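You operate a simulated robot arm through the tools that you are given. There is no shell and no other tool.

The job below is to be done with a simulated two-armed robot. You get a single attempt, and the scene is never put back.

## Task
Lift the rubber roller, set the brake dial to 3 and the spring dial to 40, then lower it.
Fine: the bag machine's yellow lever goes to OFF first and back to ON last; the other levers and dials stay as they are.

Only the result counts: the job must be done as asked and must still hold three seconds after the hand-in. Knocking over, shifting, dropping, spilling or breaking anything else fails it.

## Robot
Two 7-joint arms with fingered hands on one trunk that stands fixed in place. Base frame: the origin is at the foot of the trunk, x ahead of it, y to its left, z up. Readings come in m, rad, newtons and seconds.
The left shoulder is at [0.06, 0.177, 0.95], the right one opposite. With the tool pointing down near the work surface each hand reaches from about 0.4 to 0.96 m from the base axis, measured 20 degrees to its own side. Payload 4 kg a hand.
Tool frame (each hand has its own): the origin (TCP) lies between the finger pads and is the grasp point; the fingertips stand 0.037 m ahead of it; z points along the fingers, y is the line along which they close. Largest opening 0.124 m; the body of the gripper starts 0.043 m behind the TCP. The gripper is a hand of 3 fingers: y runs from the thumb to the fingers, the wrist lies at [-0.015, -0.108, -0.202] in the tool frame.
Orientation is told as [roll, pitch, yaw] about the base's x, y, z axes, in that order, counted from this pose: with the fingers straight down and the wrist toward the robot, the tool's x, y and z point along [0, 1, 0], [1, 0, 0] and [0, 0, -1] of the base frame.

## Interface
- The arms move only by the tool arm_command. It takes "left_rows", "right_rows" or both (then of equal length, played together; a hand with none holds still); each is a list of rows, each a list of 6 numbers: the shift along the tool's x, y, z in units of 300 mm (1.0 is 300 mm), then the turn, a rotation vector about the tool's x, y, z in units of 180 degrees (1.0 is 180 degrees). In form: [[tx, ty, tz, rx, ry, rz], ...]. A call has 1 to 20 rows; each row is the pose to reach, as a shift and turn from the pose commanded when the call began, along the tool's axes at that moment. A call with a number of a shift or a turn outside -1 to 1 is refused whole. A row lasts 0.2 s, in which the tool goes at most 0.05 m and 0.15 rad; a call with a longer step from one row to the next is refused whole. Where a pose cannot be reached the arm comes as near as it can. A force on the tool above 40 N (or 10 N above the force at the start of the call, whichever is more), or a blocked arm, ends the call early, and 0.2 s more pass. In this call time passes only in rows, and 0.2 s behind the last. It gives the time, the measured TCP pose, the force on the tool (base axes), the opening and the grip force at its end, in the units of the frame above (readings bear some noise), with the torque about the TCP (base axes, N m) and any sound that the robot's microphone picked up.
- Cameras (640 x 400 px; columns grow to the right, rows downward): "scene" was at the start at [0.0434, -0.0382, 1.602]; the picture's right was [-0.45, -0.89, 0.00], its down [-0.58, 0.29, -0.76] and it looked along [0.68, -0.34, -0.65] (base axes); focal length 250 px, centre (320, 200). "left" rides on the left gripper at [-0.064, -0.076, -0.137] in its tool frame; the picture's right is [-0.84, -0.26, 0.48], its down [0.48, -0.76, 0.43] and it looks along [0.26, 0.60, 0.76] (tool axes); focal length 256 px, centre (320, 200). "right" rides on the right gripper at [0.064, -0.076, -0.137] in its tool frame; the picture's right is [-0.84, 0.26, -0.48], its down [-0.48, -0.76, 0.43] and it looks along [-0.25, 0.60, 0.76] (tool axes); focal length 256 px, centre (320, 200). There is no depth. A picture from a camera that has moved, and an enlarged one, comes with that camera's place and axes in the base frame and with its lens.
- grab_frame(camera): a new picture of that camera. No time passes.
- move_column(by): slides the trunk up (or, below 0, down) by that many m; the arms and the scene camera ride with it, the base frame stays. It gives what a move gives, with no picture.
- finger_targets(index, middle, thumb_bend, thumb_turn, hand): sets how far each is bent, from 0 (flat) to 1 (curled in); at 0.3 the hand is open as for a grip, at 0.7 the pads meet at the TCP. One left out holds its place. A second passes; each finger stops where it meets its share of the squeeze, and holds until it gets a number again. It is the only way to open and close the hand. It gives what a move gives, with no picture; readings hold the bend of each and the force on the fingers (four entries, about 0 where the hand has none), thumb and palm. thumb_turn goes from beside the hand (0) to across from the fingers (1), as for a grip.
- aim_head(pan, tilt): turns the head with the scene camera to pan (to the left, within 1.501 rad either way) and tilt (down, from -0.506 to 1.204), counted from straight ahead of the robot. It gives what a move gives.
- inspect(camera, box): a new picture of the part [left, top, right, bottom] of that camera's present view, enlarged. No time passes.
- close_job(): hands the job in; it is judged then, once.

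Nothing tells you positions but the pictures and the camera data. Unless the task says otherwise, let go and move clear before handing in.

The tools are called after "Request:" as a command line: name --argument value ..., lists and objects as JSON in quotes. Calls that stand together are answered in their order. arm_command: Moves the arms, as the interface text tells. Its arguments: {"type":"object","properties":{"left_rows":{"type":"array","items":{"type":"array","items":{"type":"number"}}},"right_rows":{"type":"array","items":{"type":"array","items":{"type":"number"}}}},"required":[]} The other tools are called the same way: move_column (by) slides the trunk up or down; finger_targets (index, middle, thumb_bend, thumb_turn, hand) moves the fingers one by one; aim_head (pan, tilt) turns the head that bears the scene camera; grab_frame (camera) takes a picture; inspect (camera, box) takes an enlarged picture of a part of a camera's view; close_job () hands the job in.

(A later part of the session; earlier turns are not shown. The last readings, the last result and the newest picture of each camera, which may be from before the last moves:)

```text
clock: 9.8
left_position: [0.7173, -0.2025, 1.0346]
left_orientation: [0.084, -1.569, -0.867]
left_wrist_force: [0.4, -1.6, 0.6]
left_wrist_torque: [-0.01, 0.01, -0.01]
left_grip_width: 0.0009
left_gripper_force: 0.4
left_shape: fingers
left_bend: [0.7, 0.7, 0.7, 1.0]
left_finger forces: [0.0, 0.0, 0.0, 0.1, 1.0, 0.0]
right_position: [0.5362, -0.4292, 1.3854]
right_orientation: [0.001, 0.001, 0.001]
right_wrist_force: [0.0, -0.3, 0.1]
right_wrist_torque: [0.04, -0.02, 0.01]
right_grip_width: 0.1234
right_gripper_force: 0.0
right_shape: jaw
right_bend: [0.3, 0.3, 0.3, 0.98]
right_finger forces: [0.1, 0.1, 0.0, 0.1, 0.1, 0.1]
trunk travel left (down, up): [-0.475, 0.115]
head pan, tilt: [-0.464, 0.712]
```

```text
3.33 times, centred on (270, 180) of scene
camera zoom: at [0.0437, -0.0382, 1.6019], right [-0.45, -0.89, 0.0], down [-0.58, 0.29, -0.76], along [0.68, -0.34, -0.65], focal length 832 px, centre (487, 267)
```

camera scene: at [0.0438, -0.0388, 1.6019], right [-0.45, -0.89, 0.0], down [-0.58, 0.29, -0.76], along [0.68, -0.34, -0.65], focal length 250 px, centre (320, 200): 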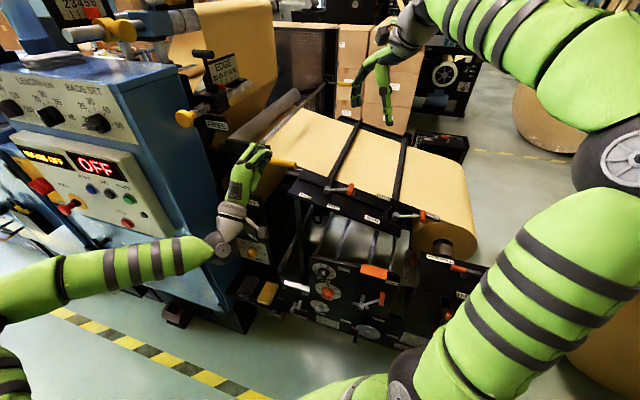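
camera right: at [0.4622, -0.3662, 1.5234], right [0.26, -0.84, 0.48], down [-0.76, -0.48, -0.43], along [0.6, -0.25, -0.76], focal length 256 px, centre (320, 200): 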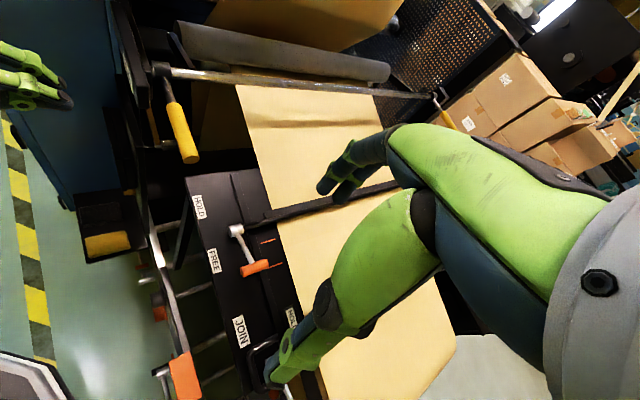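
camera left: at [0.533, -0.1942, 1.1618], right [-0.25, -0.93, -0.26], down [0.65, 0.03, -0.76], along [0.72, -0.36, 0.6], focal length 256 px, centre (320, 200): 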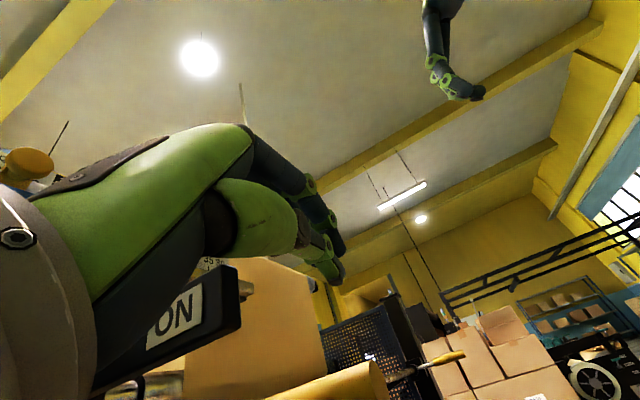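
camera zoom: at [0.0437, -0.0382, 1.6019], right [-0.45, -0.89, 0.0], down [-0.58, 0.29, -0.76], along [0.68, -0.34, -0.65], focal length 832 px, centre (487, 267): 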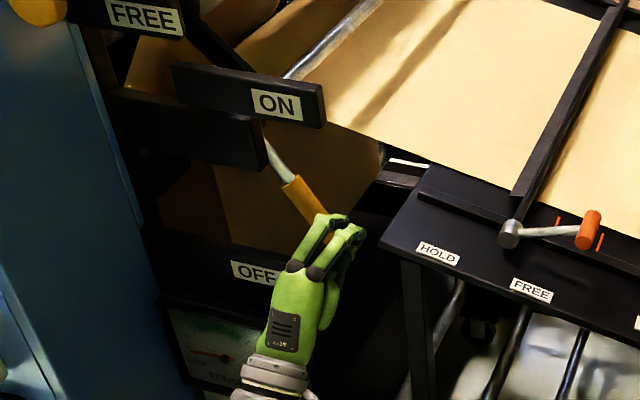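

There's no end stop yet and the lever looks about 50–55 degrees down. I'll continue in small steps.

Request:
arm_command --left_rows '[[0.02, -0.017, 0, 0, 0, 0], [0.04, -0.033, 0, 0, 0, 0], [0.06, -0.047, 0, 0, 0, 0], [0.078, -0.059, 0, 0, 0, 0]]'

Request:
inspect --camera "right" --box '[80, 30, 280, 180]'

Request:
inspect --camera "scene" --box '[190, 120, 350, 240]'

Request:
grab_frame --camera "left"

```text
clock: 10.8
left_position: [0.7321, -0.1893, 1.0214]
left_orientation: [2.862, -1.568, 2.632]
left_wrist_force: [-9.6, -5.8, 4.5]
left_wrist_torque: [-0.07, -0.11, -0.28]
left_grip_width: 0.0
left_gripper_force: 6.5
left_shape: fingers
left_bend: [0.7, 0.69, 0.71, 1.0]
left_finger forces: [0.0, 7.0, 0.0, 0.0, 5.1, 0.1]
right_position: [0.5359, -0.4296, 1.3864]
right_orientation: [0.0, 0.001, 0.001]
right_wrist_force: [0.6, -0.5, 0.1]
right_wrist_torque: [0.0, 0.04, 0.01]
right_grip_width: 0.1238
right_gripper_force: 0.0
right_shape: jaw
right_bend: [0.3, 0.3, 0.3, 0.98]
right_finger forces: [0.1, 0.0, 0.1, 0.1, 0.0, 0.1]
trunk travel left (down, up): [-0.475, 0.115]
head pan, tilt: [-0.464, 0.712]
```

```text
2.67 times, centred on (180, 105) of right
camera zoom: at [0.46, -0.3668, 1.524], right [0.26, -0.84, 0.48], down [-0.76, -0.48, -0.44], along [0.6, -0.25, -0.76], focal length 683 px, centre (693, 453)
```

zoom: 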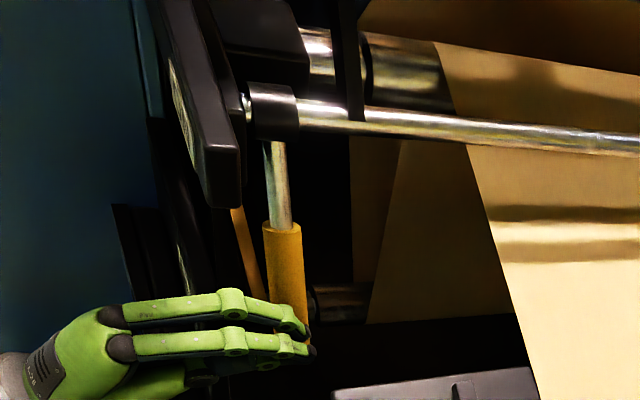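

```text
3.33 times, centred on (270, 180) of scene
camera zoom: at [0.0419, -0.039, 1.6021], right [-0.45, -0.89, 0.0], down [-0.58, 0.29, -0.76], along [0.68, -0.34, -0.65], focal length 832 px, centre (487, 267)
```

zoom: 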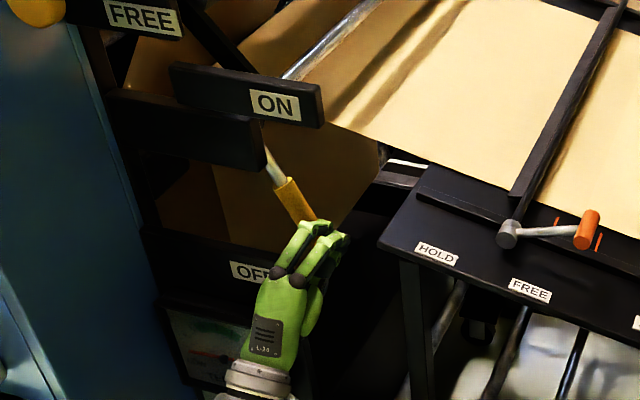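

```text
taken
camera left: at [0.5907, -0.1361, 0.9456], right [-0.26, -0.93, -0.26], down [0.65, 0.03, -0.76], along [0.71, -0.36, 0.6], focal length 256 px, centre (320, 200)
```

left: 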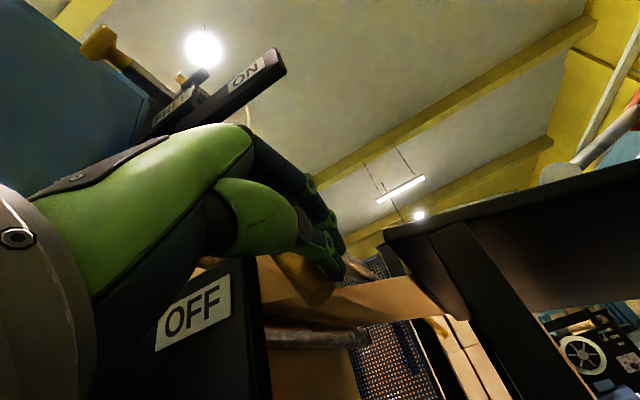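

The force has risen to about 12 N and the lever sits about 68 degrees down, so it is probably at its OFF stop. I'll push a few millimetres more to confirm.

Request:
arm_command --left_rows '[[0.012, -0.005, 0, 0, 0, 0], [0.025, -0.01, 0, 0, 0, 0]]'

Request:
inspect --camera "right" --box '[80, 30, 280, 180]'

```text
clock: 11.4
left_position: [0.7333, -0.1884, 1.0198]
left_orientation: [2.193, -1.568, -2.99]
left_wrist_force: [-27.3, -20.7, 7.3]
left_wrist_torque: [-0.07, -0.36, -0.94]
left_grip_width: 0.0002
left_gripper_force: 17.7
left_shape: fingers
left_bend: [0.69, 0.67, 0.71, 1.0]
left_finger forces: [0.1, 22.7, 0.0, 0.1, 11.6, 0.0]
right_position: [0.5335, -0.431, 1.3872]
right_orientation: [0.001, -0.003, 0.0]
right_wrist_force: [0.0, -0.9, 0.4]
right_wrist_torque: [0.0, -0.01, -0.01]
right_grip_width: 0.1236
right_gripper_force: 0.2
right_shape: jaw
right_bend: [0.3, 0.3, 0.3, 0.98]
right_finger forces: [0.1, 0.0, 0.1, 0.0, 0.0, 0.1]
trunk travel left (down, up): [-0.475, 0.115]
head pan, tilt: [-0.464, 0.712]
```

```text
2.67 times, centred on (180, 105) of right
camera zoom: at [0.4573, -0.3687, 1.5244], right [0.25, -0.84, 0.48], down [-0.76, -0.48, -0.44], along [0.6, -0.25, -0.76], focal length 683 px, centre (693, 453)
```

zoom: 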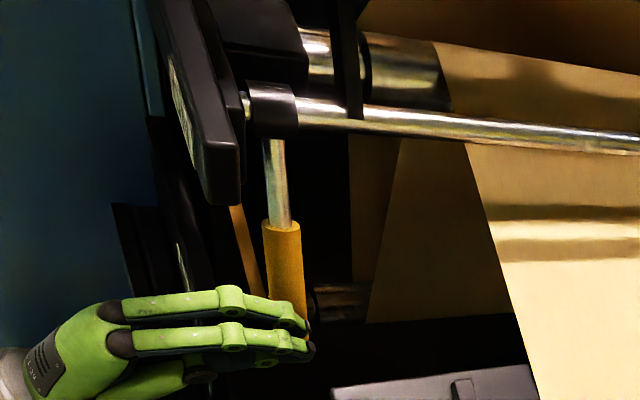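

The contact is rigid now, 35 N with almost no motion, so the lever is at its OFF stop. I'll back away to the right and check that it stays there.

Request:
arm_command --left_rows '[[-0.04, 0.015, 0, 0, 0, 0], [-0.1, 0.02, 0, 0, 0, 0], [-0.1, 0.02, -0.12, 0, 0, 0], [-0.1, 0.02, -0.26, 0, 0, 0], [-0.1, 0.02, -0.4, 0, 0, 0]]'

Request:
inspect --camera "right" --box '[80, 30, 280, 180]'

Request:
inspect --camera "scene" --box '[190, 120, 350, 240]'

Request:
grab_frame --camera "left"

```text
clock: 12.6
left_position: [0.6339, -0.1163, 1.0225]
left_orientation: [-2.429, -1.568, 1.644]
left_wrist_force: [0.4, -0.2, -0.4]
left_wrist_torque: [0.0, -0.03, -0.01]
left_grip_width: 0.002
left_gripper_force: 0.1
left_shape: fingers
left_bend: [0.7, 0.7, 0.7, 1.0]
left_finger forces: [0.0, 0.1, 0.1, 0.0, 0.0, 0.1]
right_position: [0.5369, -0.4273, 1.3864]
right_orientation: [-0.001, -0.001, 0.001]
right_wrist_force: [0.4, -0.6, 0.5]
right_wrist_torque: [-0.01, 0.04, -0.03]
right_grip_width: 0.1239
right_gripper_force: 0.1
right_shape: jaw
right_bend: [0.3, 0.3, 0.3, 0.98]
right_finger forces: [0.1, 0.0, 0.1, 0.1, 0.1, 0.0]
trunk travel left (down, up): [-0.475, 0.115]
head pan, tilt: [-0.464, 0.712]
```

```text
2.67 times, centred on (180, 105) of right
camera zoom: at [0.4615, -0.3651, 1.5239], right [0.26, -0.84, 0.48], down [-0.76, -0.48, -0.43], along [0.6, -0.25, -0.76], focal length 683 px, centre (693, 453)
```

zoom: 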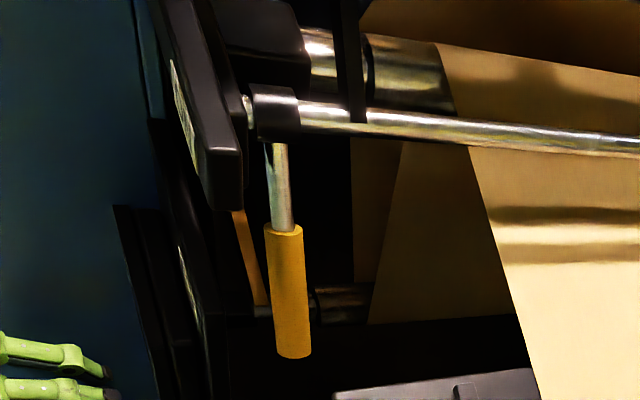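

```text
3.33 times, centred on (270, 180) of scene
camera zoom: at [0.0433, -0.0376, 1.602], right [-0.45, -0.89, 0.0], down [-0.58, 0.29, -0.76], along [0.68, -0.34, -0.65], focal length 832 px, centre (487, 267)
```

zoom: 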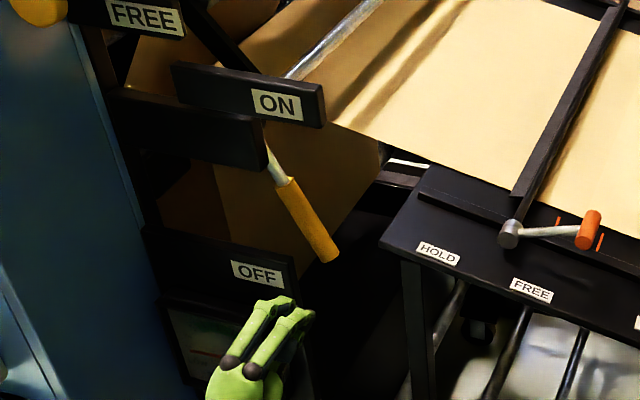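

```text
taken
camera left: at [0.4928, -0.0649, 0.9462], right [-0.25, -0.93, -0.26], down [0.65, 0.03, -0.76], along [0.72, -0.36, 0.6], focal length 256 px, centre (320, 200)
```

left: 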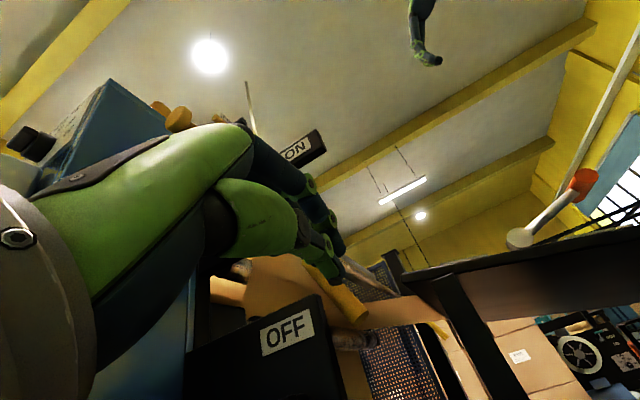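

The lever rests at OFF with the roller up. Next comes the BRAKE dial: I'll carry the left hand back, right and down to a standoff in front of it.

Request:
arm_command --left_rows '[[-0.04, -0.1, -0.08, 0, 0, 0], [-0.1, -0.21, -0.16, 0, 0, 0], [-0.18, -0.32, -0.236, 0, 0, 0], [-0.27, -0.43, -0.236, 0, 0, 0], [-0.36, -0.55, -0.236, 0, 0, 0], [-0.45, -0.67, -0.236, 0, 0, 0], [-0.54, -0.79, -0.236, 0, 0, 0], [-0.632, -0.907, -0.236, 0, 0, 0]]'

Request:
grab_frame --camera "scene"

Request:
grab_frame --camera "left"

```text
clock: 14.4
left_position: [0.447, -0.2024, 0.7521]
left_orientation: [1.601, -1.572, -2.387]
left_wrist_force: [0.4, 0.5, 0.1]
left_wrist_torque: [-0.02, -0.01, 0.01]
left_grip_width: 0.002
left_gripper_force: 0.0
left_shape: fingers
left_bend: [0.7, 0.7, 0.7, 1.0]
left_finger forces: [0.1, 0.0, 0.1, 0.0, 0.1, 0.0]
right_position: [0.5373, -0.4296, 1.3881]
right_orientation: [0.001, 0.001, -0.001]
right_wrist_force: [-0.1, -0.5, -0.6]
right_wrist_torque: [0.01, 0.0, 0.02]
right_grip_width: 0.1237
right_gripper_force: 0.0
right_shape: jaw
right_bend: [0.3, 0.3, 0.3, 0.98]
right_finger forces: [0.0, 0.0, 0.0, 0.1, 0.0, 0.0]
trunk travel left (down, up): [-0.475, 0.115]
head pan, tilt: [-0.464, 0.712]
```

```text
taken
camera scene: at [0.0434, -0.0385, 1.602], right [-0.45, -0.89, 0.0], down [-0.58, 0.29, -0.76], along [0.68, -0.34, -0.65], focal length 250 px, centre (320, 200)
```

scene: 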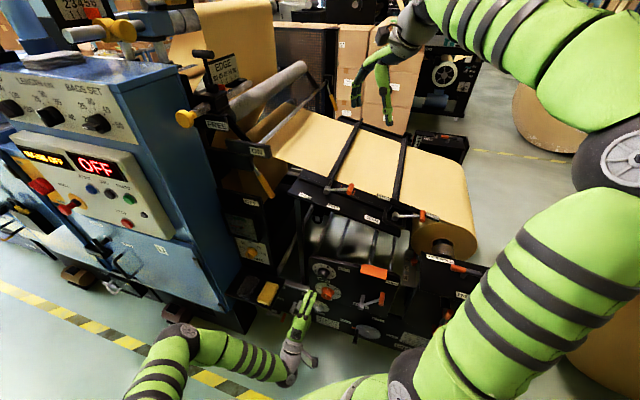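

```text
taken
camera left: at [0.3071, -0.1496, 0.6762], right [-0.25, -0.93, -0.26], down [0.65, 0.03, -0.76], along [0.72, -0.36, 0.6], focal length 256 px, centre (320, 200)
```

left: 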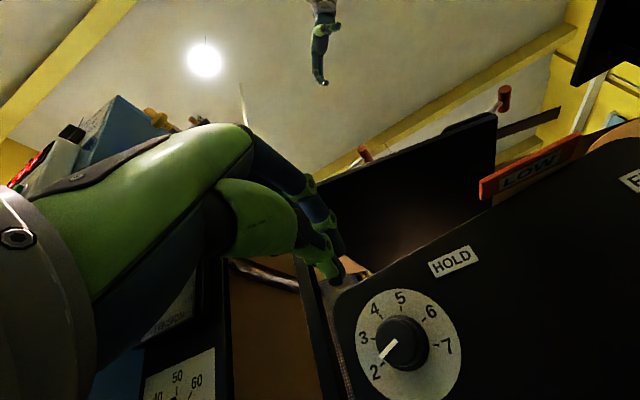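

The standoff was reached exactly, and the brake dial is now nearly face-on, pointing at 2. I'll zoom in to measure it.

Request:
inspect --camera "left" --box '[340, 270, 480, 400]'

Request:
inspect --camera "scene" --box '[270, 250, 350, 330]'

Request:
inspect --camera "left" --box '[120, 320, 240, 400]'

```text
3.08 times, centred on (410, 335) of left
camera zoom: at [0.3071, -0.1496, 0.6762], right [-0.25, -0.93, -0.26], down [0.65, 0.03, -0.76], along [0.72, -0.36, 0.6], focal length 788 px, centre (43, -215)
```

zoom: 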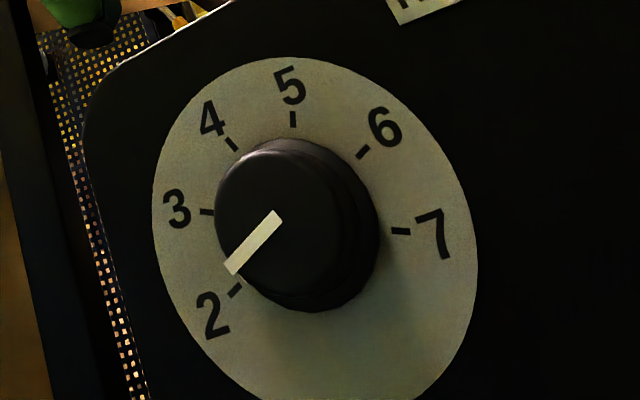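

```text
5.00 times, centred on (310, 290) of scene
camera zoom: at [0.0434, -0.0385, 1.602], right [-0.45, -0.89, 0.0], down [-0.58, 0.29, -0.76], along [0.68, -0.34, -0.65], focal length 1248 px, centre (370, -250)
```

zoom: 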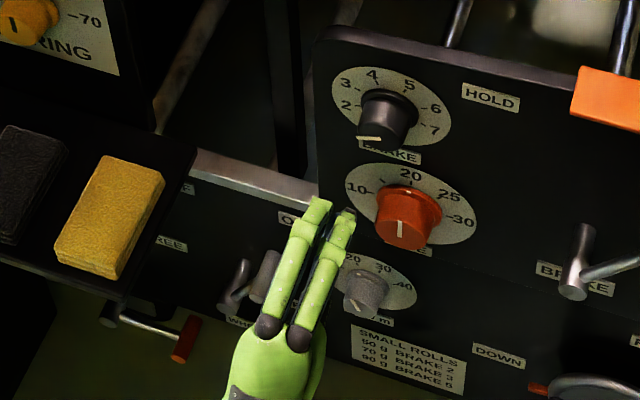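

```text
5.00 times, centred on (180, 360) of left
camera zoom: at [0.3071, -0.1496, 0.6762], right [-0.25, -0.93, -0.26], down [0.65, 0.03, -0.76], along [0.72, -0.36, 0.6], focal length 1280 px, centre (1020, -600)
```

zoom: 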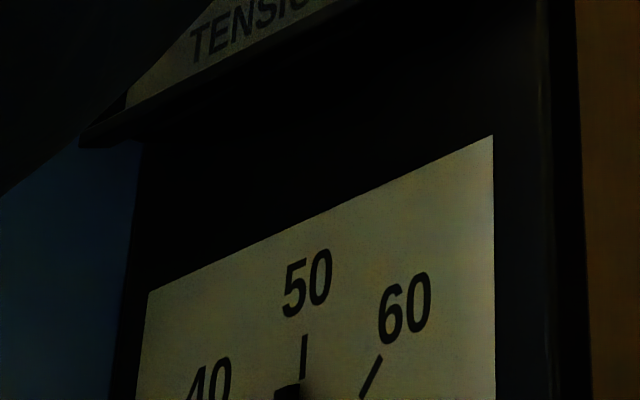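

The tick spacing works out to 45 degrees, with 2 at about -112 and 3 at about -67 from the top. The dial axis lies near (0.571, -0.319, 0.7015). I'll align the hand with it, pre-rolled by half the turn, and part the fingers.

Request:
arm_command --left_rows '[[0.005, -0.042, 0.05, 0, 0, -0.03125], [0.01, -0.084, 0.1, 0, 0, -0.0625], [0.015, -0.126, 0.15, 0, 0, -0.09375], [0.019, -0.1687, 0.2, 0, 0, -0.125]]'

Request:
finger_targets --hand "left" --index 0.46 --middle 0.46 --thumb_bend 0.46 --thumb_turn 1.0

Request:
grab_frame --camera "left"

Request:
inspect --camera "scene" --box '[270, 250, 350, 330]'

```text
clock: 15.4
left_position: [0.5053, -0.2332, 0.7232]
left_orientation: [-1.57, -1.176, 0.783]
left_wrist_force: [0.5, -0.3, -0.9]
left_wrist_torque: [0.0, 0.0, -0.01]
left_grip_width: 0.0015
left_gripper_force: 0.0
left_shape: fingers
left_bend: [0.7, 0.7, 0.7, 1.0]
left_finger forces: [0.0, 0.0, 0.0, 0.0, 0.0, 0.0]
left hand out of reach, approached as far as the arm can: row 3, 4
right_position: [0.5366, -0.4289, 1.3862]
right_orientation: [0.001, 0.001, 0.0]
right_wrist_force: [0.2, -1.1, 0.1]
right_wrist_torque: [0.02, -0.01, -0.02]
right_grip_width: 0.1234
right_gripper_force: 0.0
right_shape: jaw
right_bend: [0.3, 0.3, 0.3, 0.98]
right_finger forces: [0.0, 0.0, 0.0, 0.1, 0.0, 0.0]
trunk travel left (down, up): [-0.475, 0.115]
head pan, tilt: [-0.464, 0.712]
```

```text
clock: 16.4
left_position: [0.5037, -0.2337, 0.7232]
left_orientation: [-1.571, -1.179, 0.784]
left_wrist_force: [0.5, -0.8, 0.1]
left_wrist_torque: [0.0, 0.0, 0.05]
left_grip_width: 0.0741
left_gripper_force: 0.1
left_shape: fingers
left_bend: [0.46, 0.46, 0.46, 1.0]
left_finger forces: [0.0, 0.0, 0.0, 0.0, 0.1, 0.0]
right_position: [0.5371, -0.4293, 1.3856]
right_orientation: [0.0, 0.001, -0.002]
right_wrist_force: [-0.5, 0.6, 0.1]
right_wrist_torque: [-0.01, 0.01, 0.0]
right_grip_width: 0.1236
right_gripper_force: 0.1
right_shape: jaw
right_bend: [0.3, 0.3, 0.3, 0.98]
right_finger forces: [0.1, 0.0, 0.0, 0.1, 0.0, 0.0]
trunk travel left (down, up): [-0.475, 0.115]
head pan, tilt: [-0.464, 0.712]
```

```text
taken
camera left: at [0.3463, -0.1978, 0.6776], right [-0.28, -0.96, 0.08], down [0.42, -0.2, -0.89], along [0.87, -0.21, 0.45], focal length 256 px, centre (320, 200)
```

left: 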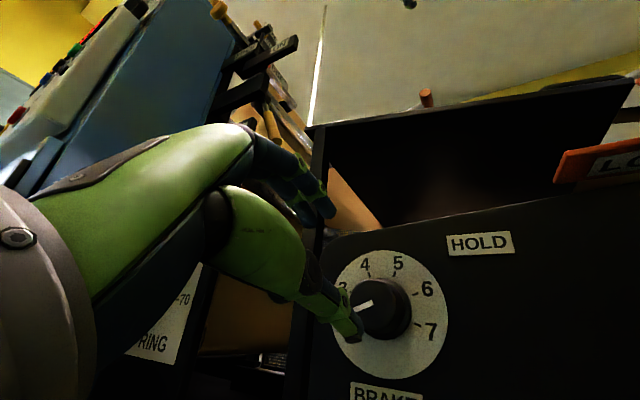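

```text
5.00 times, centred on (310, 290) of scene
camera zoom: at [0.0435, -0.0383, 1.602], right [-0.45, -0.89, 0.0], down [-0.58, 0.29, -0.76], along [0.68, -0.34, -0.65], focal length 1248 px, centre (370, -250)
```

zoom: 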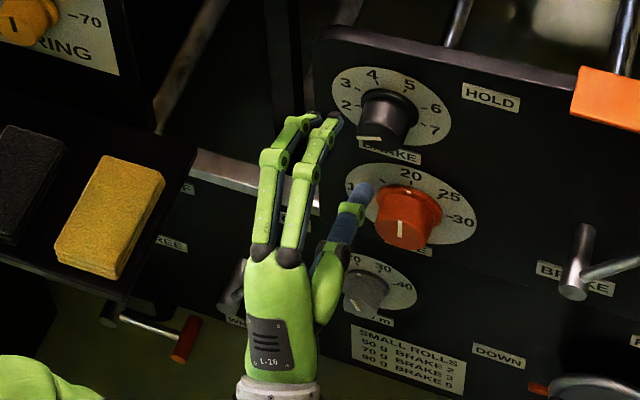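

At this height the arm cannot quite reach, so I need to lower the trunk. First I'll lift and back the left hand away from the panel to keep everything clear, then lower the column.

Request:
arm_command --left_rows '[[0, 0, -0.12, 0, 0, 0], [-0.02, 0.06, -0.24, 0, 0, 0], [-0.06, 0.15, -0.333, 0, 0, 0], [-0.1, 0.26, -0.333, 0, 0, 0], [-0.15, 0.37, -0.333, 0, 0, 0], [-0.192, 0.462, -0.333, 0, 0, 0]]'

Request:
aim_head --pan -0.75 --tilt 0.85

Request:
grab_frame --camera "scene"

```text
clock: 17.8
left_position: [0.4335, -0.1608, 0.8732]
left_orientation: [-1.572, -1.178, 0.784]
left_wrist_force: [-0.9, 0.1, 0.3]
left_wrist_torque: [0.01, 0.04, -0.03]
left_grip_width: 0.0746
left_gripper_force: 0.0
left_shape: fingers
left_bend: [0.46, 0.46, 0.46, 1.0]
left_finger forces: [0.1, 0.0, 0.0, 0.0, 0.0, 0.0]
right_position: [0.5378, -0.429, 1.387]
right_orientation: [-0.001, 0.003, 0.0]
right_wrist_force: [0.9, 0.2, 1.2]
right_wrist_torque: [-0.01, 0.0, 0.0]
right_grip_width: 0.1234
right_gripper_force: 0.0
right_shape: jaw
right_bend: [0.3, 0.3, 0.3, 0.98]
right_finger forces: [0.0, 0.0, 0.1, 0.1, 0.0, 0.0]
trunk travel left (down, up): [-0.475, 0.115]
head pan, tilt: [-0.464, 0.712]
```

```text
clock: 18.6
left_position: [0.4348, -0.1611, 0.8727]
left_orientation: [-1.571, -1.178, 0.783]
left_wrist_force: [0.2, 0.9, -0.7]
left_wrist_torque: [0.0, 0.0, -0.02]
left_grip_width: 0.0744
left_gripper_force: 0.1
left_shape: fingers
left_bend: [0.46, 0.46, 0.46, 1.0]
left_finger forces: [0.0, 0.0, 0.1, 0.0, 0.0, 0.0]
right_position: [0.5369, -0.4286, 1.3871]
right_orientation: [0.001, 0.001, -0.001]
right_wrist_force: [-0.5, 1.1, 0.9]
right_wrist_torque: [-0.01, -0.01, 0.01]
right_grip_width: 0.1238
right_gripper_force: 0.1
right_shape: jaw
right_bend: [0.3, 0.3, 0.3, 0.98]
right_finger forces: [0.0, 0.1, 0.0, 0.0, 0.0, 0.0]
trunk travel left (down, up): [-0.475, 0.115]
head pan, tilt: [-0.75, 0.85]
```

```text
taken
camera scene: at [0.0252, -0.0537, 1.5908], right [-0.68, -0.73, 0.0], down [-0.55, 0.51, -0.66], along [0.48, -0.45, -0.75], focal length 250 px, centre (320, 200)
```

scene: 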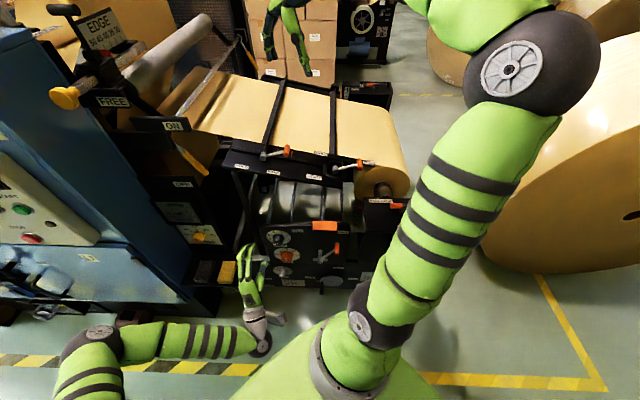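

The right arm's elbow and hand are well above everything, so I'll lower the trunk by 0.2 m.

Request:
move_column --by -0.2

Request:
grab_frame --camera "scene"

Request:
grab_frame --camera "right"

Request:
grab_frame --camera "left"

```text
clock: 20.8
left_position: [0.4349, -0.1609, 0.6733]
left_orientation: [-1.57, -1.178, 0.784]
left_wrist_force: [-0.6, -0.4, 0.4]
left_wrist_torque: [0.0, -0.03, 0.02]
left_grip_width: 0.0744
left_gripper_force: 0.0
left_shape: fingers
left_bend: [0.46, 0.46, 0.46, 1.0]
left_finger forces: [0.0, 0.1, 0.0, 0.0, 0.0, 0.0]
right_position: [0.5374, -0.4285, 1.1876]
right_orientation: [0.0, 0.001, -0.001]
right_wrist_force: [0.5, -0.6, -0.1]
right_wrist_torque: [-0.02, 0.03, 0.0]
right_grip_width: 0.1238
right_gripper_force: 0.1
right_shape: jaw
right_bend: [0.3, 0.3, 0.3, 0.98]
right_finger forces: [0.0, 0.1, 0.0, 0.1, 0.1, 0.0]
trunk travel left (down, up): [-0.275, 0.315]
head pan, tilt: [-0.75, 0.85]
```

```text
taken
camera scene: at [0.0251, -0.0537, 1.3908], right [-0.68, -0.73, 0.0], down [-0.55, 0.51, -0.66], along [0.48, -0.45, -0.75], focal length 250 px, centre (320, 200)
```

scene: 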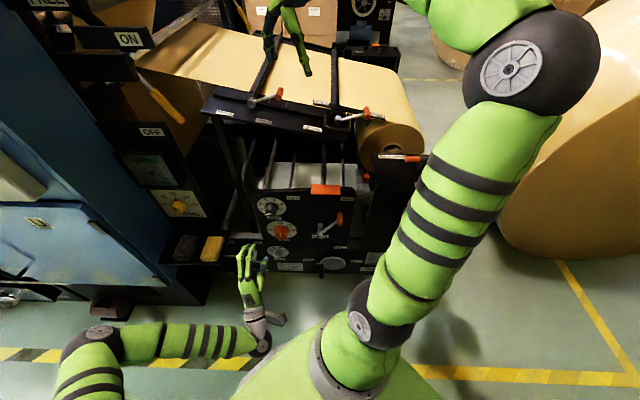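

```text
taken
camera right: at [0.4616, -0.3658, 1.3238], right [0.26, -0.84, 0.48], down [-0.76, -0.48, -0.43], along [0.6, -0.25, -0.76], focal length 256 px, centre (320, 200)
```

right: 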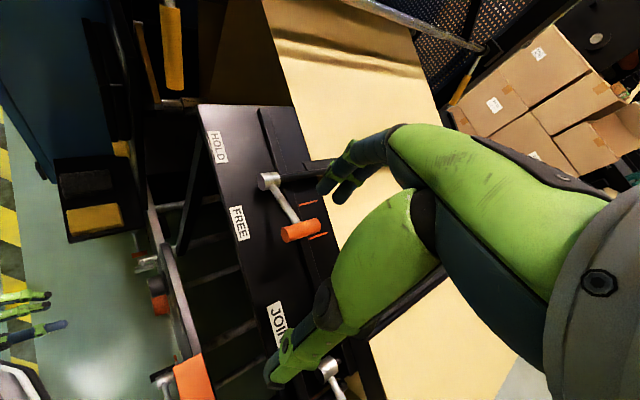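

```text
taken
camera left: at [0.276, -0.1263, 0.6279], right [-0.28, -0.96, 0.08], down [0.42, -0.2, -0.89], along [0.87, -0.21, 0.45], focal length 256 px, centre (320, 200)
```

left: 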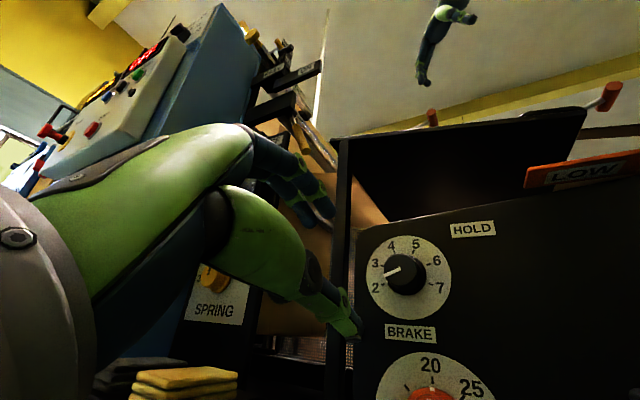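

Now the left camera sees the brake dial and part of the spring dial face-on. I'll zoom in to refine the dial's axis.

Request:
inspect --camera "left" --box '[350, 220, 470, 350]'

Request:
inspect --camera "left" --box '[170, 240, 270, 340]'

Request:
inspect --camera "scene" --box '[140, 120, 340, 270]'

```text
3.08 times, centred on (410, 285) of left
camera zoom: at [0.276, -0.1263, 0.6279], right [-0.28, -0.96, 0.08], down [0.42, -0.2, -0.89], along [0.87, -0.21, 0.45], focal length 788 px, centre (43, -62)
```

zoom: 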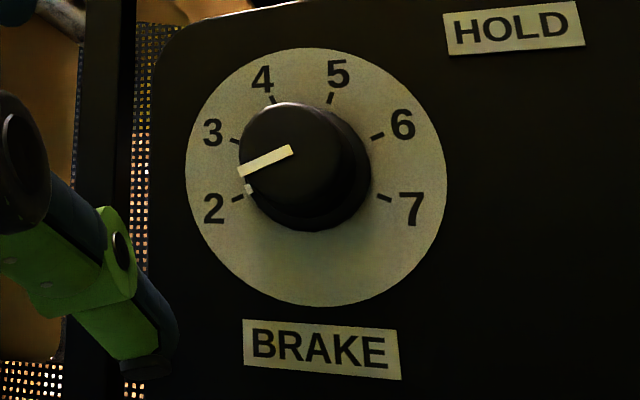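

```text
4.00 times, centred on (220, 290) of left
camera zoom: at [0.276, -0.1263, 0.6279], right [-0.28, -0.96, 0.08], down [0.42, -0.2, -0.89], along [0.87, -0.21, 0.45], focal length 1024 px, centre (720, -160)
```

zoom: 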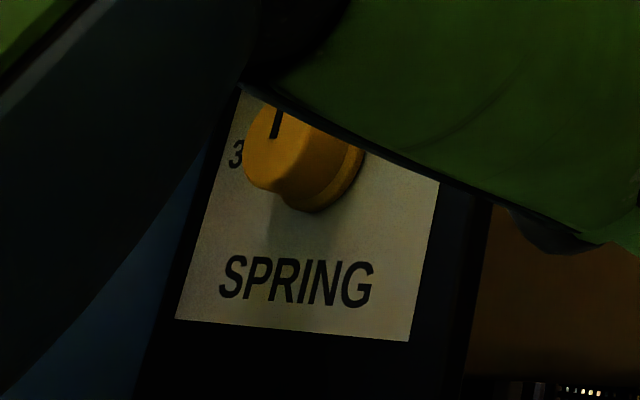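

```text
2.67 times, centred on (240, 195) of scene
camera zoom: at [0.0251, -0.0537, 1.3908], right [-0.68, -0.73, 0.0], down [-0.55, 0.51, -0.66], along [0.48, -0.45, -0.75], focal length 666 px, centre (533, 213)
```

zoom: 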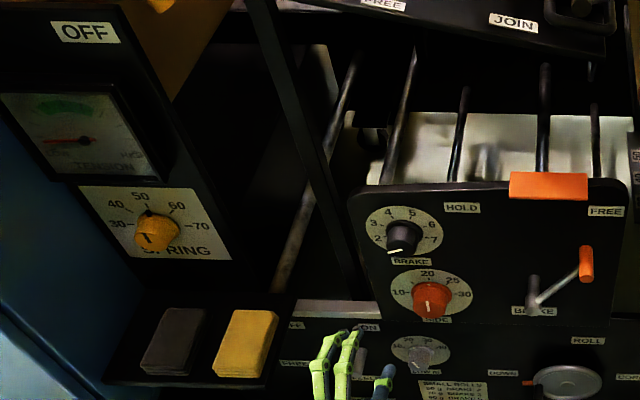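

The brake dial's axis is at z 0.7014 with its face plane and knob tip well fixed. I'll move to a standoff on the axis and check alignment.

Request:
arm_command --left_rows '[[-0.03, 0.025, 0.08, 0, 0, 0], [-0.06, 0.05, 0.165, 0, 0, 0], [-0.0823, 0.0673, 0.25, 0, 0, 0], [-0.0823, 0.0673, 0.329, 0, 0, 0]]'

Request:
grab_frame --camera "left"

Request:
inspect --camera "scene" --box '[220, 170, 320, 270]'

```text
clock: 21.8
left_position: [0.4922, -0.2421, 0.6991]
left_orientation: [-1.57, -1.178, 0.783]
left_wrist_force: [-0.3, 0.4, -0.5]
left_wrist_torque: [-0.02, 0.0, -0.01]
left_grip_width: 0.0745
left_gripper_force: 0.1
left_shape: fingers
left_bend: [0.46, 0.46, 0.46, 1.0]
left_finger forces: [0.0, 0.0, 0.1, 0.0, 0.0, 0.1]
right_position: [0.5375, -0.4292, 1.1862]
right_orientation: [-0.001, 0.001, 0.0]
right_wrist_force: [-0.7, 0.6, 0.1]
right_wrist_torque: [-0.01, 0.02, -0.02]
right_grip_width: 0.1232
right_gripper_force: 0.1
right_shape: jaw
right_bend: [0.3, 0.3, 0.3, 0.98]
right_finger forces: [0.0, 0.0, 0.0, 0.1, 0.0, 0.0]
trunk travel left (down, up): [-0.275, 0.315]
head pan, tilt: [-0.75, 0.85]
```

```text
taken
camera left: at [0.3342, -0.2065, 0.6548], right [-0.28, -0.96, 0.08], down [0.42, -0.2, -0.89], along [0.87, -0.21, 0.45], focal length 256 px, centre (320, 200)
```

left: 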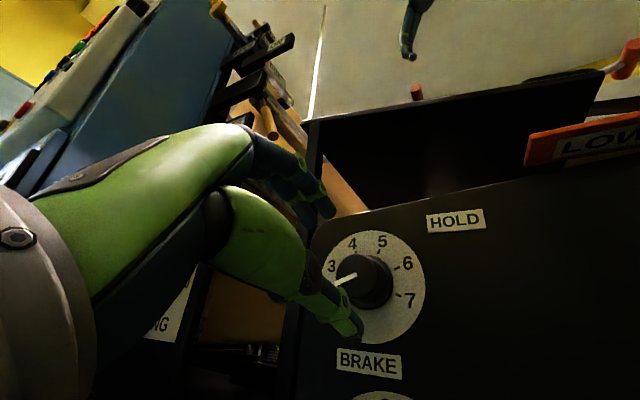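

```text
4.00 times, centred on (270, 220) of scene
camera zoom: at [0.0252, -0.0537, 1.3908], right [-0.68, -0.73, 0.0], down [-0.55, 0.51, -0.66], along [0.48, -0.45, -0.75], focal length 999 px, centre (520, 120)
```

zoom: 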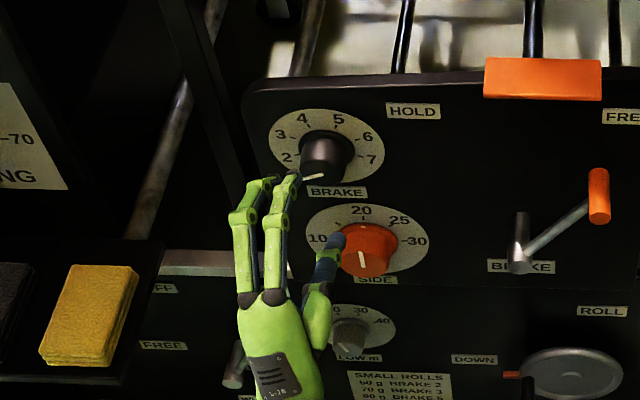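

The projection puts the dial's axis right between finger and thumb. I'll advance 66 mm onto the knob.

Request:
arm_command --left_rows '[[0, 0.003, 0.06, 0, 0, 0], [0.003, 0.006, 0.12, 0, 0, 0], [0.005, 0.008, 0.17, 0, 0, 0], [0.005, 0.008, 0.22, 0, 0, 0]]'

Request:
grab_frame --camera "left"

Request:
inspect --camera "scene" --box '[220, 170, 320, 270]'

```text
clock: 22.8
left_position: [0.5387, -0.2873, 0.702]
left_orientation: [-1.574, -1.178, 0.786]
left_wrist_force: [-8.2, 7.5, -0.2]
left_wrist_torque: [-0.29, -0.36, 0.18]
left_grip_width: 0.0744
left_gripper_force: 6.1
left_shape: fingers
left_bend: [0.46, 0.45, 0.46, 1.0]
left_finger forces: [6.6, 5.0, 0.1, 0.0, 0.1, 0.0]
right_position: [0.5371, -0.4279, 1.1862]
right_orientation: [0.002, 0.002, 0.002]
right_wrist_force: [-0.5, -0.5, -0.3]
right_wrist_torque: [0.03, 0.03, -0.02]
right_grip_width: 0.1238
right_gripper_force: 0.2
right_shape: jaw
right_bend: [0.3, 0.3, 0.3, 0.98]
right_finger forces: [0.0, 0.0, 0.0, 0.0, 0.0, 0.0]
trunk travel left (down, up): [-0.275, 0.315]
head pan, tilt: [-0.75, 0.85]
```

```text
taken
camera left: at [0.3813, -0.2516, 0.657], right [-0.28, -0.96, 0.08], down [0.42, -0.2, -0.89], along [0.87, -0.21, 0.45], focal length 256 px, centre (320, 200)
```

left: 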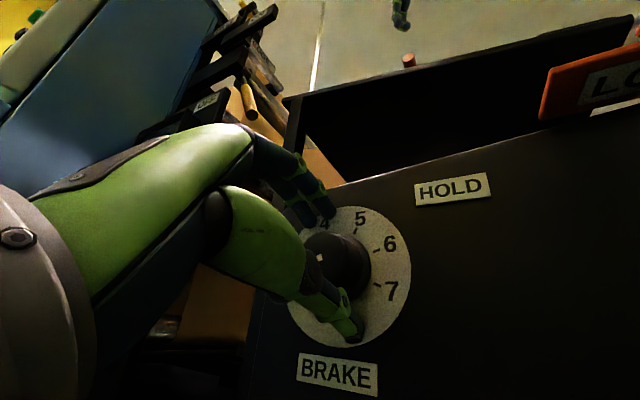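

```text
4.00 times, centred on (270, 220) of scene
camera zoom: at [0.0243, -0.0526, 1.3908], right [-0.68, -0.73, 0.0], down [-0.55, 0.51, -0.66], along [0.48, -0.45, -0.75], focal length 999 px, centre (520, 120)
```

zoom: 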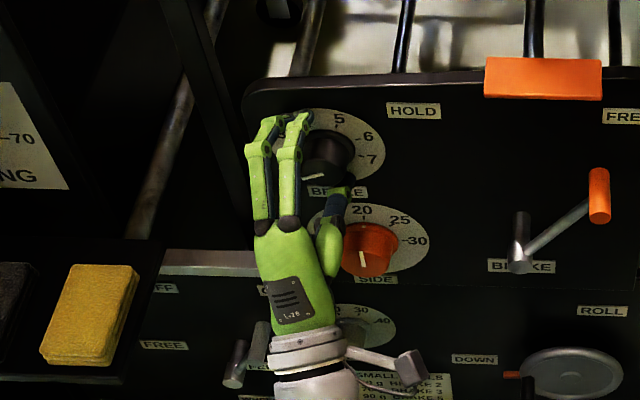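

The fingertips have just touched the panel face (about 11 N). I'll back off a few millimetres and close on the knob.

Request:
arm_command --left_rows '[[0, 0, -0.01, 0, 0, 0], [0, 0, -0.022, 0, 0, 0]]'

Request:
finger_targets --hand "left" --index 0.75 --middle 0.75 --thumb_bend 0.75

Request:
grab_frame --camera "left"

Request:
inspect --camera "scene" --box '[220, 170, 320, 270]'

```text
clock: 23.4
left_position: [0.5362, -0.2833, 0.7037]
left_orientation: [-1.569, -1.177, 0.782]
left_wrist_force: [0.0, 0.7, 0.9]
left_wrist_torque: [0.01, 0.03, 0.02]
left_grip_width: 0.0746
left_gripper_force: 0.2
left_shape: fingers
left_bend: [0.46, 0.46, 0.46, 1.0]
left_finger forces: [0.0, 0.0, 0.1, 0.0, 0.1, 0.0]
right_position: [0.5371, -0.4289, 1.1853]
right_orientation: [-0.002, 0.001, 0.0]
right_wrist_force: [-0.2, 1.1, 0.2]
right_wrist_torque: [0.0, 0.02, 0.02]
right_grip_width: 0.1237
right_gripper_force: 0.0
right_shape: jaw
right_bend: [0.3, 0.3, 0.3, 0.98]
right_finger forces: [0.0, 0.1, 0.0, 0.0, 0.0, 0.0]
trunk travel left (down, up): [-0.275, 0.315]
head pan, tilt: [-0.75, 0.85]
```

```text
clock: 24.4
left_position: [0.5349, -0.2819, 0.7036]
left_orientation: [-1.57, -1.178, 0.781]
left_wrist_force: [-10.3, 1.6, -7.6]
left_wrist_torque: [0.05, 0.05, -0.11]
left_grip_width: 0.0428
left_gripper_force: 26.6
left_shape: fingers
left_bend: [0.62, 0.61, 0.57, 1.0]
left_finger forces: [10.2, 10.5, 0.0, 0.1, 31.9, 0.0]
right_position: [0.5373, -0.4297, 1.1858]
right_orientation: [0.0, 0.0, 0.002]
right_wrist_force: [1.0, 0.0, 0.4]
right_wrist_torque: [0.02, 0.04, -0.01]
right_grip_width: 0.1236
right_gripper_force: 0.1
right_shape: jaw
right_bend: [0.3, 0.3, 0.3, 0.98]
right_finger forces: [0.0, 0.0, 0.1, 0.1, 0.0, 0.0]
trunk travel left (down, up): [-0.275, 0.315]
head pan, tilt: [-0.75, 0.85]
```

```text
taken
camera left: at [0.3773, -0.2475, 0.6575], right [-0.28, -0.96, 0.08], down [0.42, -0.2, -0.89], along [0.87, -0.21, 0.45], focal length 256 px, centre (320, 200)
```

left: 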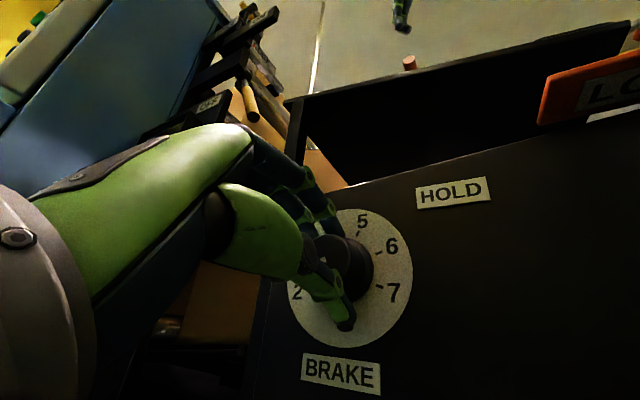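

```text
4.00 times, centred on (270, 220) of scene
camera zoom: at [0.0249, -0.0538, 1.3907], right [-0.68, -0.73, 0.0], down [-0.55, 0.51, -0.66], along [0.48, -0.45, -0.75], focal length 999 px, centre (520, 120)
```

zoom: 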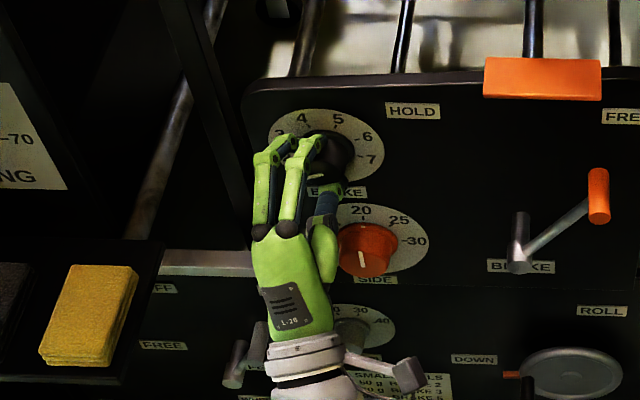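

The knob is held with about 27 N. I'll now turn the hand 45 degrees clockwise about the knob axis.

Request:
arm_command --left_rows '[[-0.0017, -0.0001, 0, 0, 0, 0.0417], [-0.0035, -0.0005, 0, 0, 0, 0.0833], [-0.0051, -0.001, 0, 0, 0, 0.125], [-0.0067, -0.0018, 0, 0, 0, 0.1667], [-0.0081, -0.0028, 0, 0, 0, 0.2083], [-0.0094, -0.004, 0, 0, 0, 0.25]]'

Request:
grab_frame --camera "left"

Request:
inspect --camera "scene" --box '[220, 170, 320, 270]'

```text
clock: 25.8
left_position: [0.5347, -0.284, 0.704]
left_orientation: [1.574, -1.175, -2.362]
left_wrist_force: [-14.7, 10.6, -2.4]
left_wrist_torque: [-0.13, -0.09, -0.11]
left_grip_width: 0.0427
left_gripper_force: 29.4
left_shape: fingers
left_bend: [0.62, 0.61, 0.57, 1.0]
left_finger forces: [13.1, 14.2, 0.0, 0.0, 31.2, 0.0]
right_position: [0.5363, -0.4281, 1.1861]
right_orientation: [-0.002, 0.001, 0.001]
right_wrist_force: [-0.1, -0.7, 0.2]
right_wrist_torque: [-0.02, 0.02, -0.03]
right_grip_width: 0.1238
right_gripper_force: 0.0
right_shape: jaw
right_bend: [0.3, 0.3, 0.3, 0.98]
right_finger forces: [0.0, 0.1, 0.0, 0.0, 0.0, 0.0]
trunk travel left (down, up): [-0.275, 0.315]
head pan, tilt: [-0.75, 0.85]
```

```text
taken
camera left: at [0.4175, -0.2083, 0.6094], right [-0.14, -0.82, -0.56], down [0.83, 0.21, -0.51], along [0.54, -0.53, 0.65], focal length 256 px, centre (320, 200)
```

left: 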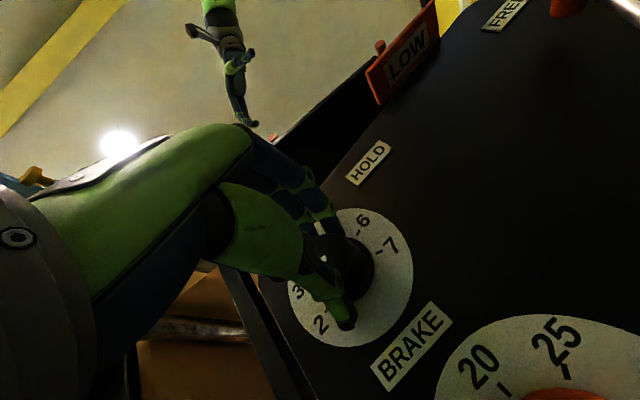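

```text
4.00 times, centred on (270, 220) of scene
camera zoom: at [0.0243, -0.0531, 1.3908], right [-0.68, -0.73, 0.0], down [-0.55, 0.51, -0.66], along [0.48, -0.45, -0.75], focal length 999 px, centre (520, 120)
```

zoom: 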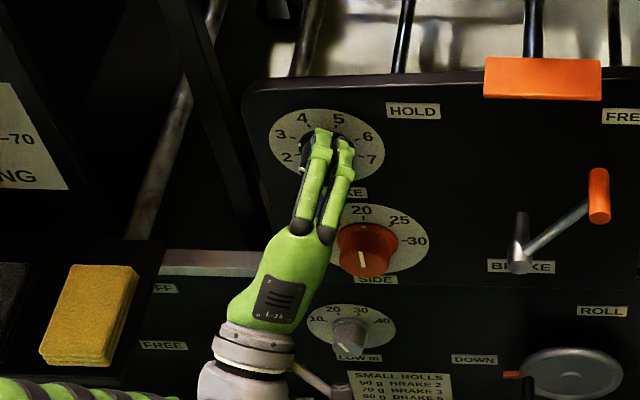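

The hand turned smoothly with the grip intact. I'll open the fingers, back off and read the dial.

Request:
finger_targets --hand "left" --index 0.46 --middle 0.46 --thumb_bend 0.46

Request:
arm_command --left_rows '[[0, 0, -0.07, 0, 0, 0], [0, 0, -0.17, 0, 0, 0], [0, 0, -0.28, 0, 0, 0], [0, 0, -0.39, 0, 0, 0]]'

Request:
grab_frame --camera "left"

Request:
inspect --camera "scene" --box '[250, 190, 310, 230]'

```text
clock: 26.8
left_position: [0.5339, -0.2854, 0.7038]
left_orientation: [1.569, -1.178, -2.356]
left_wrist_force: [0.2, 1.1, -0.6]
left_wrist_torque: [-0.01, 0.03, 0.02]
left_grip_width: 0.0743
left_gripper_force: 0.1
left_shape: fingers
left_bend: [0.46, 0.46, 0.46, 1.0]
left_finger forces: [0.0, 0.0, 0.1, 0.0, 0.1, 0.1]
right_position: [0.5375, -0.4281, 1.1859]
right_orientation: [0.0, 0.0, -0.001]
right_wrist_force: [-0.2, 0.9, -0.8]
right_wrist_torque: [0.0, -0.02, 0.0]
right_grip_width: 0.1238
right_gripper_force: 0.0
right_shape: jaw
right_bend: [0.3, 0.3, 0.3, 0.98]
right_finger forces: [0.0, 0.1, 0.1, 0.0, 0.0, 0.0]
trunk travel left (down, up): [-0.275, 0.315]
head pan, tilt: [-0.75, 0.85]
```

```text
clock: 27.8
left_position: [0.45, -0.2009, 0.7035]
left_orientation: [1.571, -1.178, -2.359]
left_wrist_force: [0.1, -0.9, -0.3]
left_wrist_torque: [0.02, -0.03, 0.02]
left_grip_width: 0.0744
left_gripper_force: 0.1
left_shape: fingers
left_bend: [0.46, 0.46, 0.46, 1.0]
left_finger forces: [0.0, 0.0, 0.0, 0.0, 0.0, 0.0]
right_position: [0.5372, -0.4299, 1.1855]
right_orientation: [-0.001, -0.001, 0.0]
right_wrist_force: [0.6, -0.2, 0.4]
right_wrist_torque: [0.0, 0.04, -0.03]
right_grip_width: 0.1236
right_gripper_force: 0.1
right_shape: jaw
right_bend: [0.3, 0.3, 0.3, 0.98]
right_finger forces: [0.0, 0.0, 0.0, 0.1, 0.1, 0.0]
trunk travel left (down, up): [-0.275, 0.315]
head pan, tilt: [-0.75, 0.85]
```

```text
taken
camera left: at [0.333, -0.1245, 0.6088], right [-0.14, -0.82, -0.56], down [0.83, 0.21, -0.52], along [0.54, -0.53, 0.65], focal length 256 px, centre (320, 200)
```

left: 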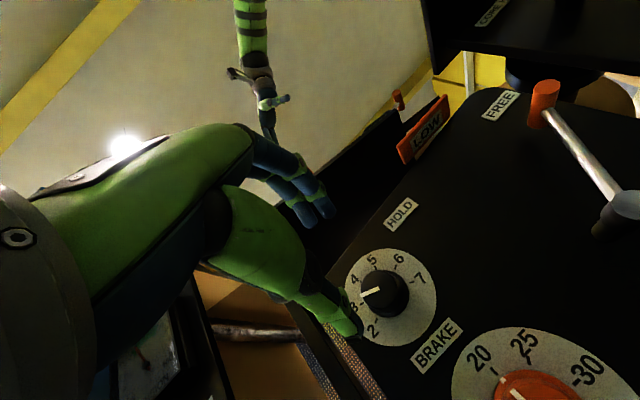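

```text
10.00 times, centred on (280, 210) of scene
camera zoom: at [0.0251, -0.0537, 1.3908], right [-0.68, -0.73, 0.0], down [-0.55, 0.51, -0.66], along [0.48, -0.45, -0.75], focal length 2497 px, centre (720, 100)
```

zoom: 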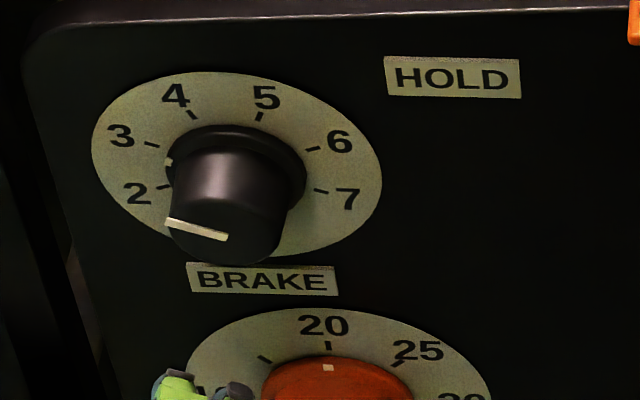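

The pointer has moved toward 3. I'll zoom in with the left camera to measure how close it is.

Request:
inspect --camera "left" --box '[330, 240, 450, 350]'

```text
3.64 times, centred on (390, 295) of left
camera zoom: at [0.333, -0.1245, 0.6088], right [-0.14, -0.82, -0.56], down [0.83, 0.21, -0.52], along [0.54, -0.53, 0.65], focal length 931 px, centre (66, -146)
```

zoom: 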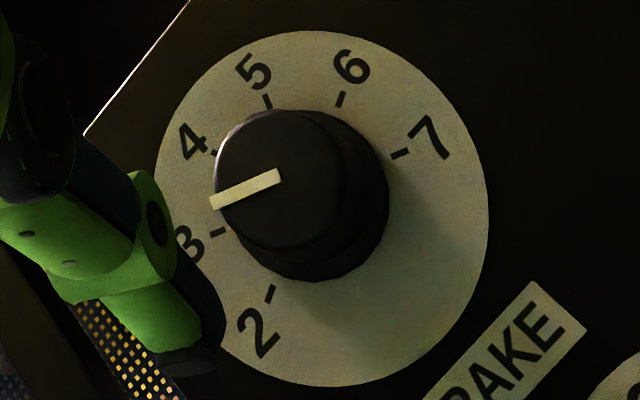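

Request:
inspect --camera "left" --box '[360, 265, 420, 320]'

```text
7.27 times, centred on (390, 292) of left
camera zoom: at [0.333, -0.1245, 0.6088], right [-0.14, -0.82, -0.56], down [0.83, 0.21, -0.52], along [0.54, -0.53, 0.65], focal length 1862 px, centre (-189, -473)
```

zoom: 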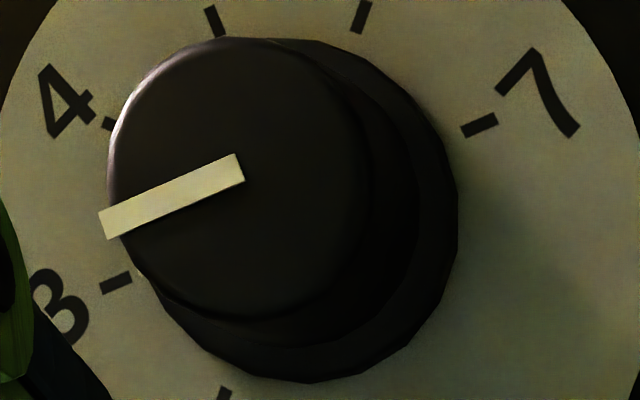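

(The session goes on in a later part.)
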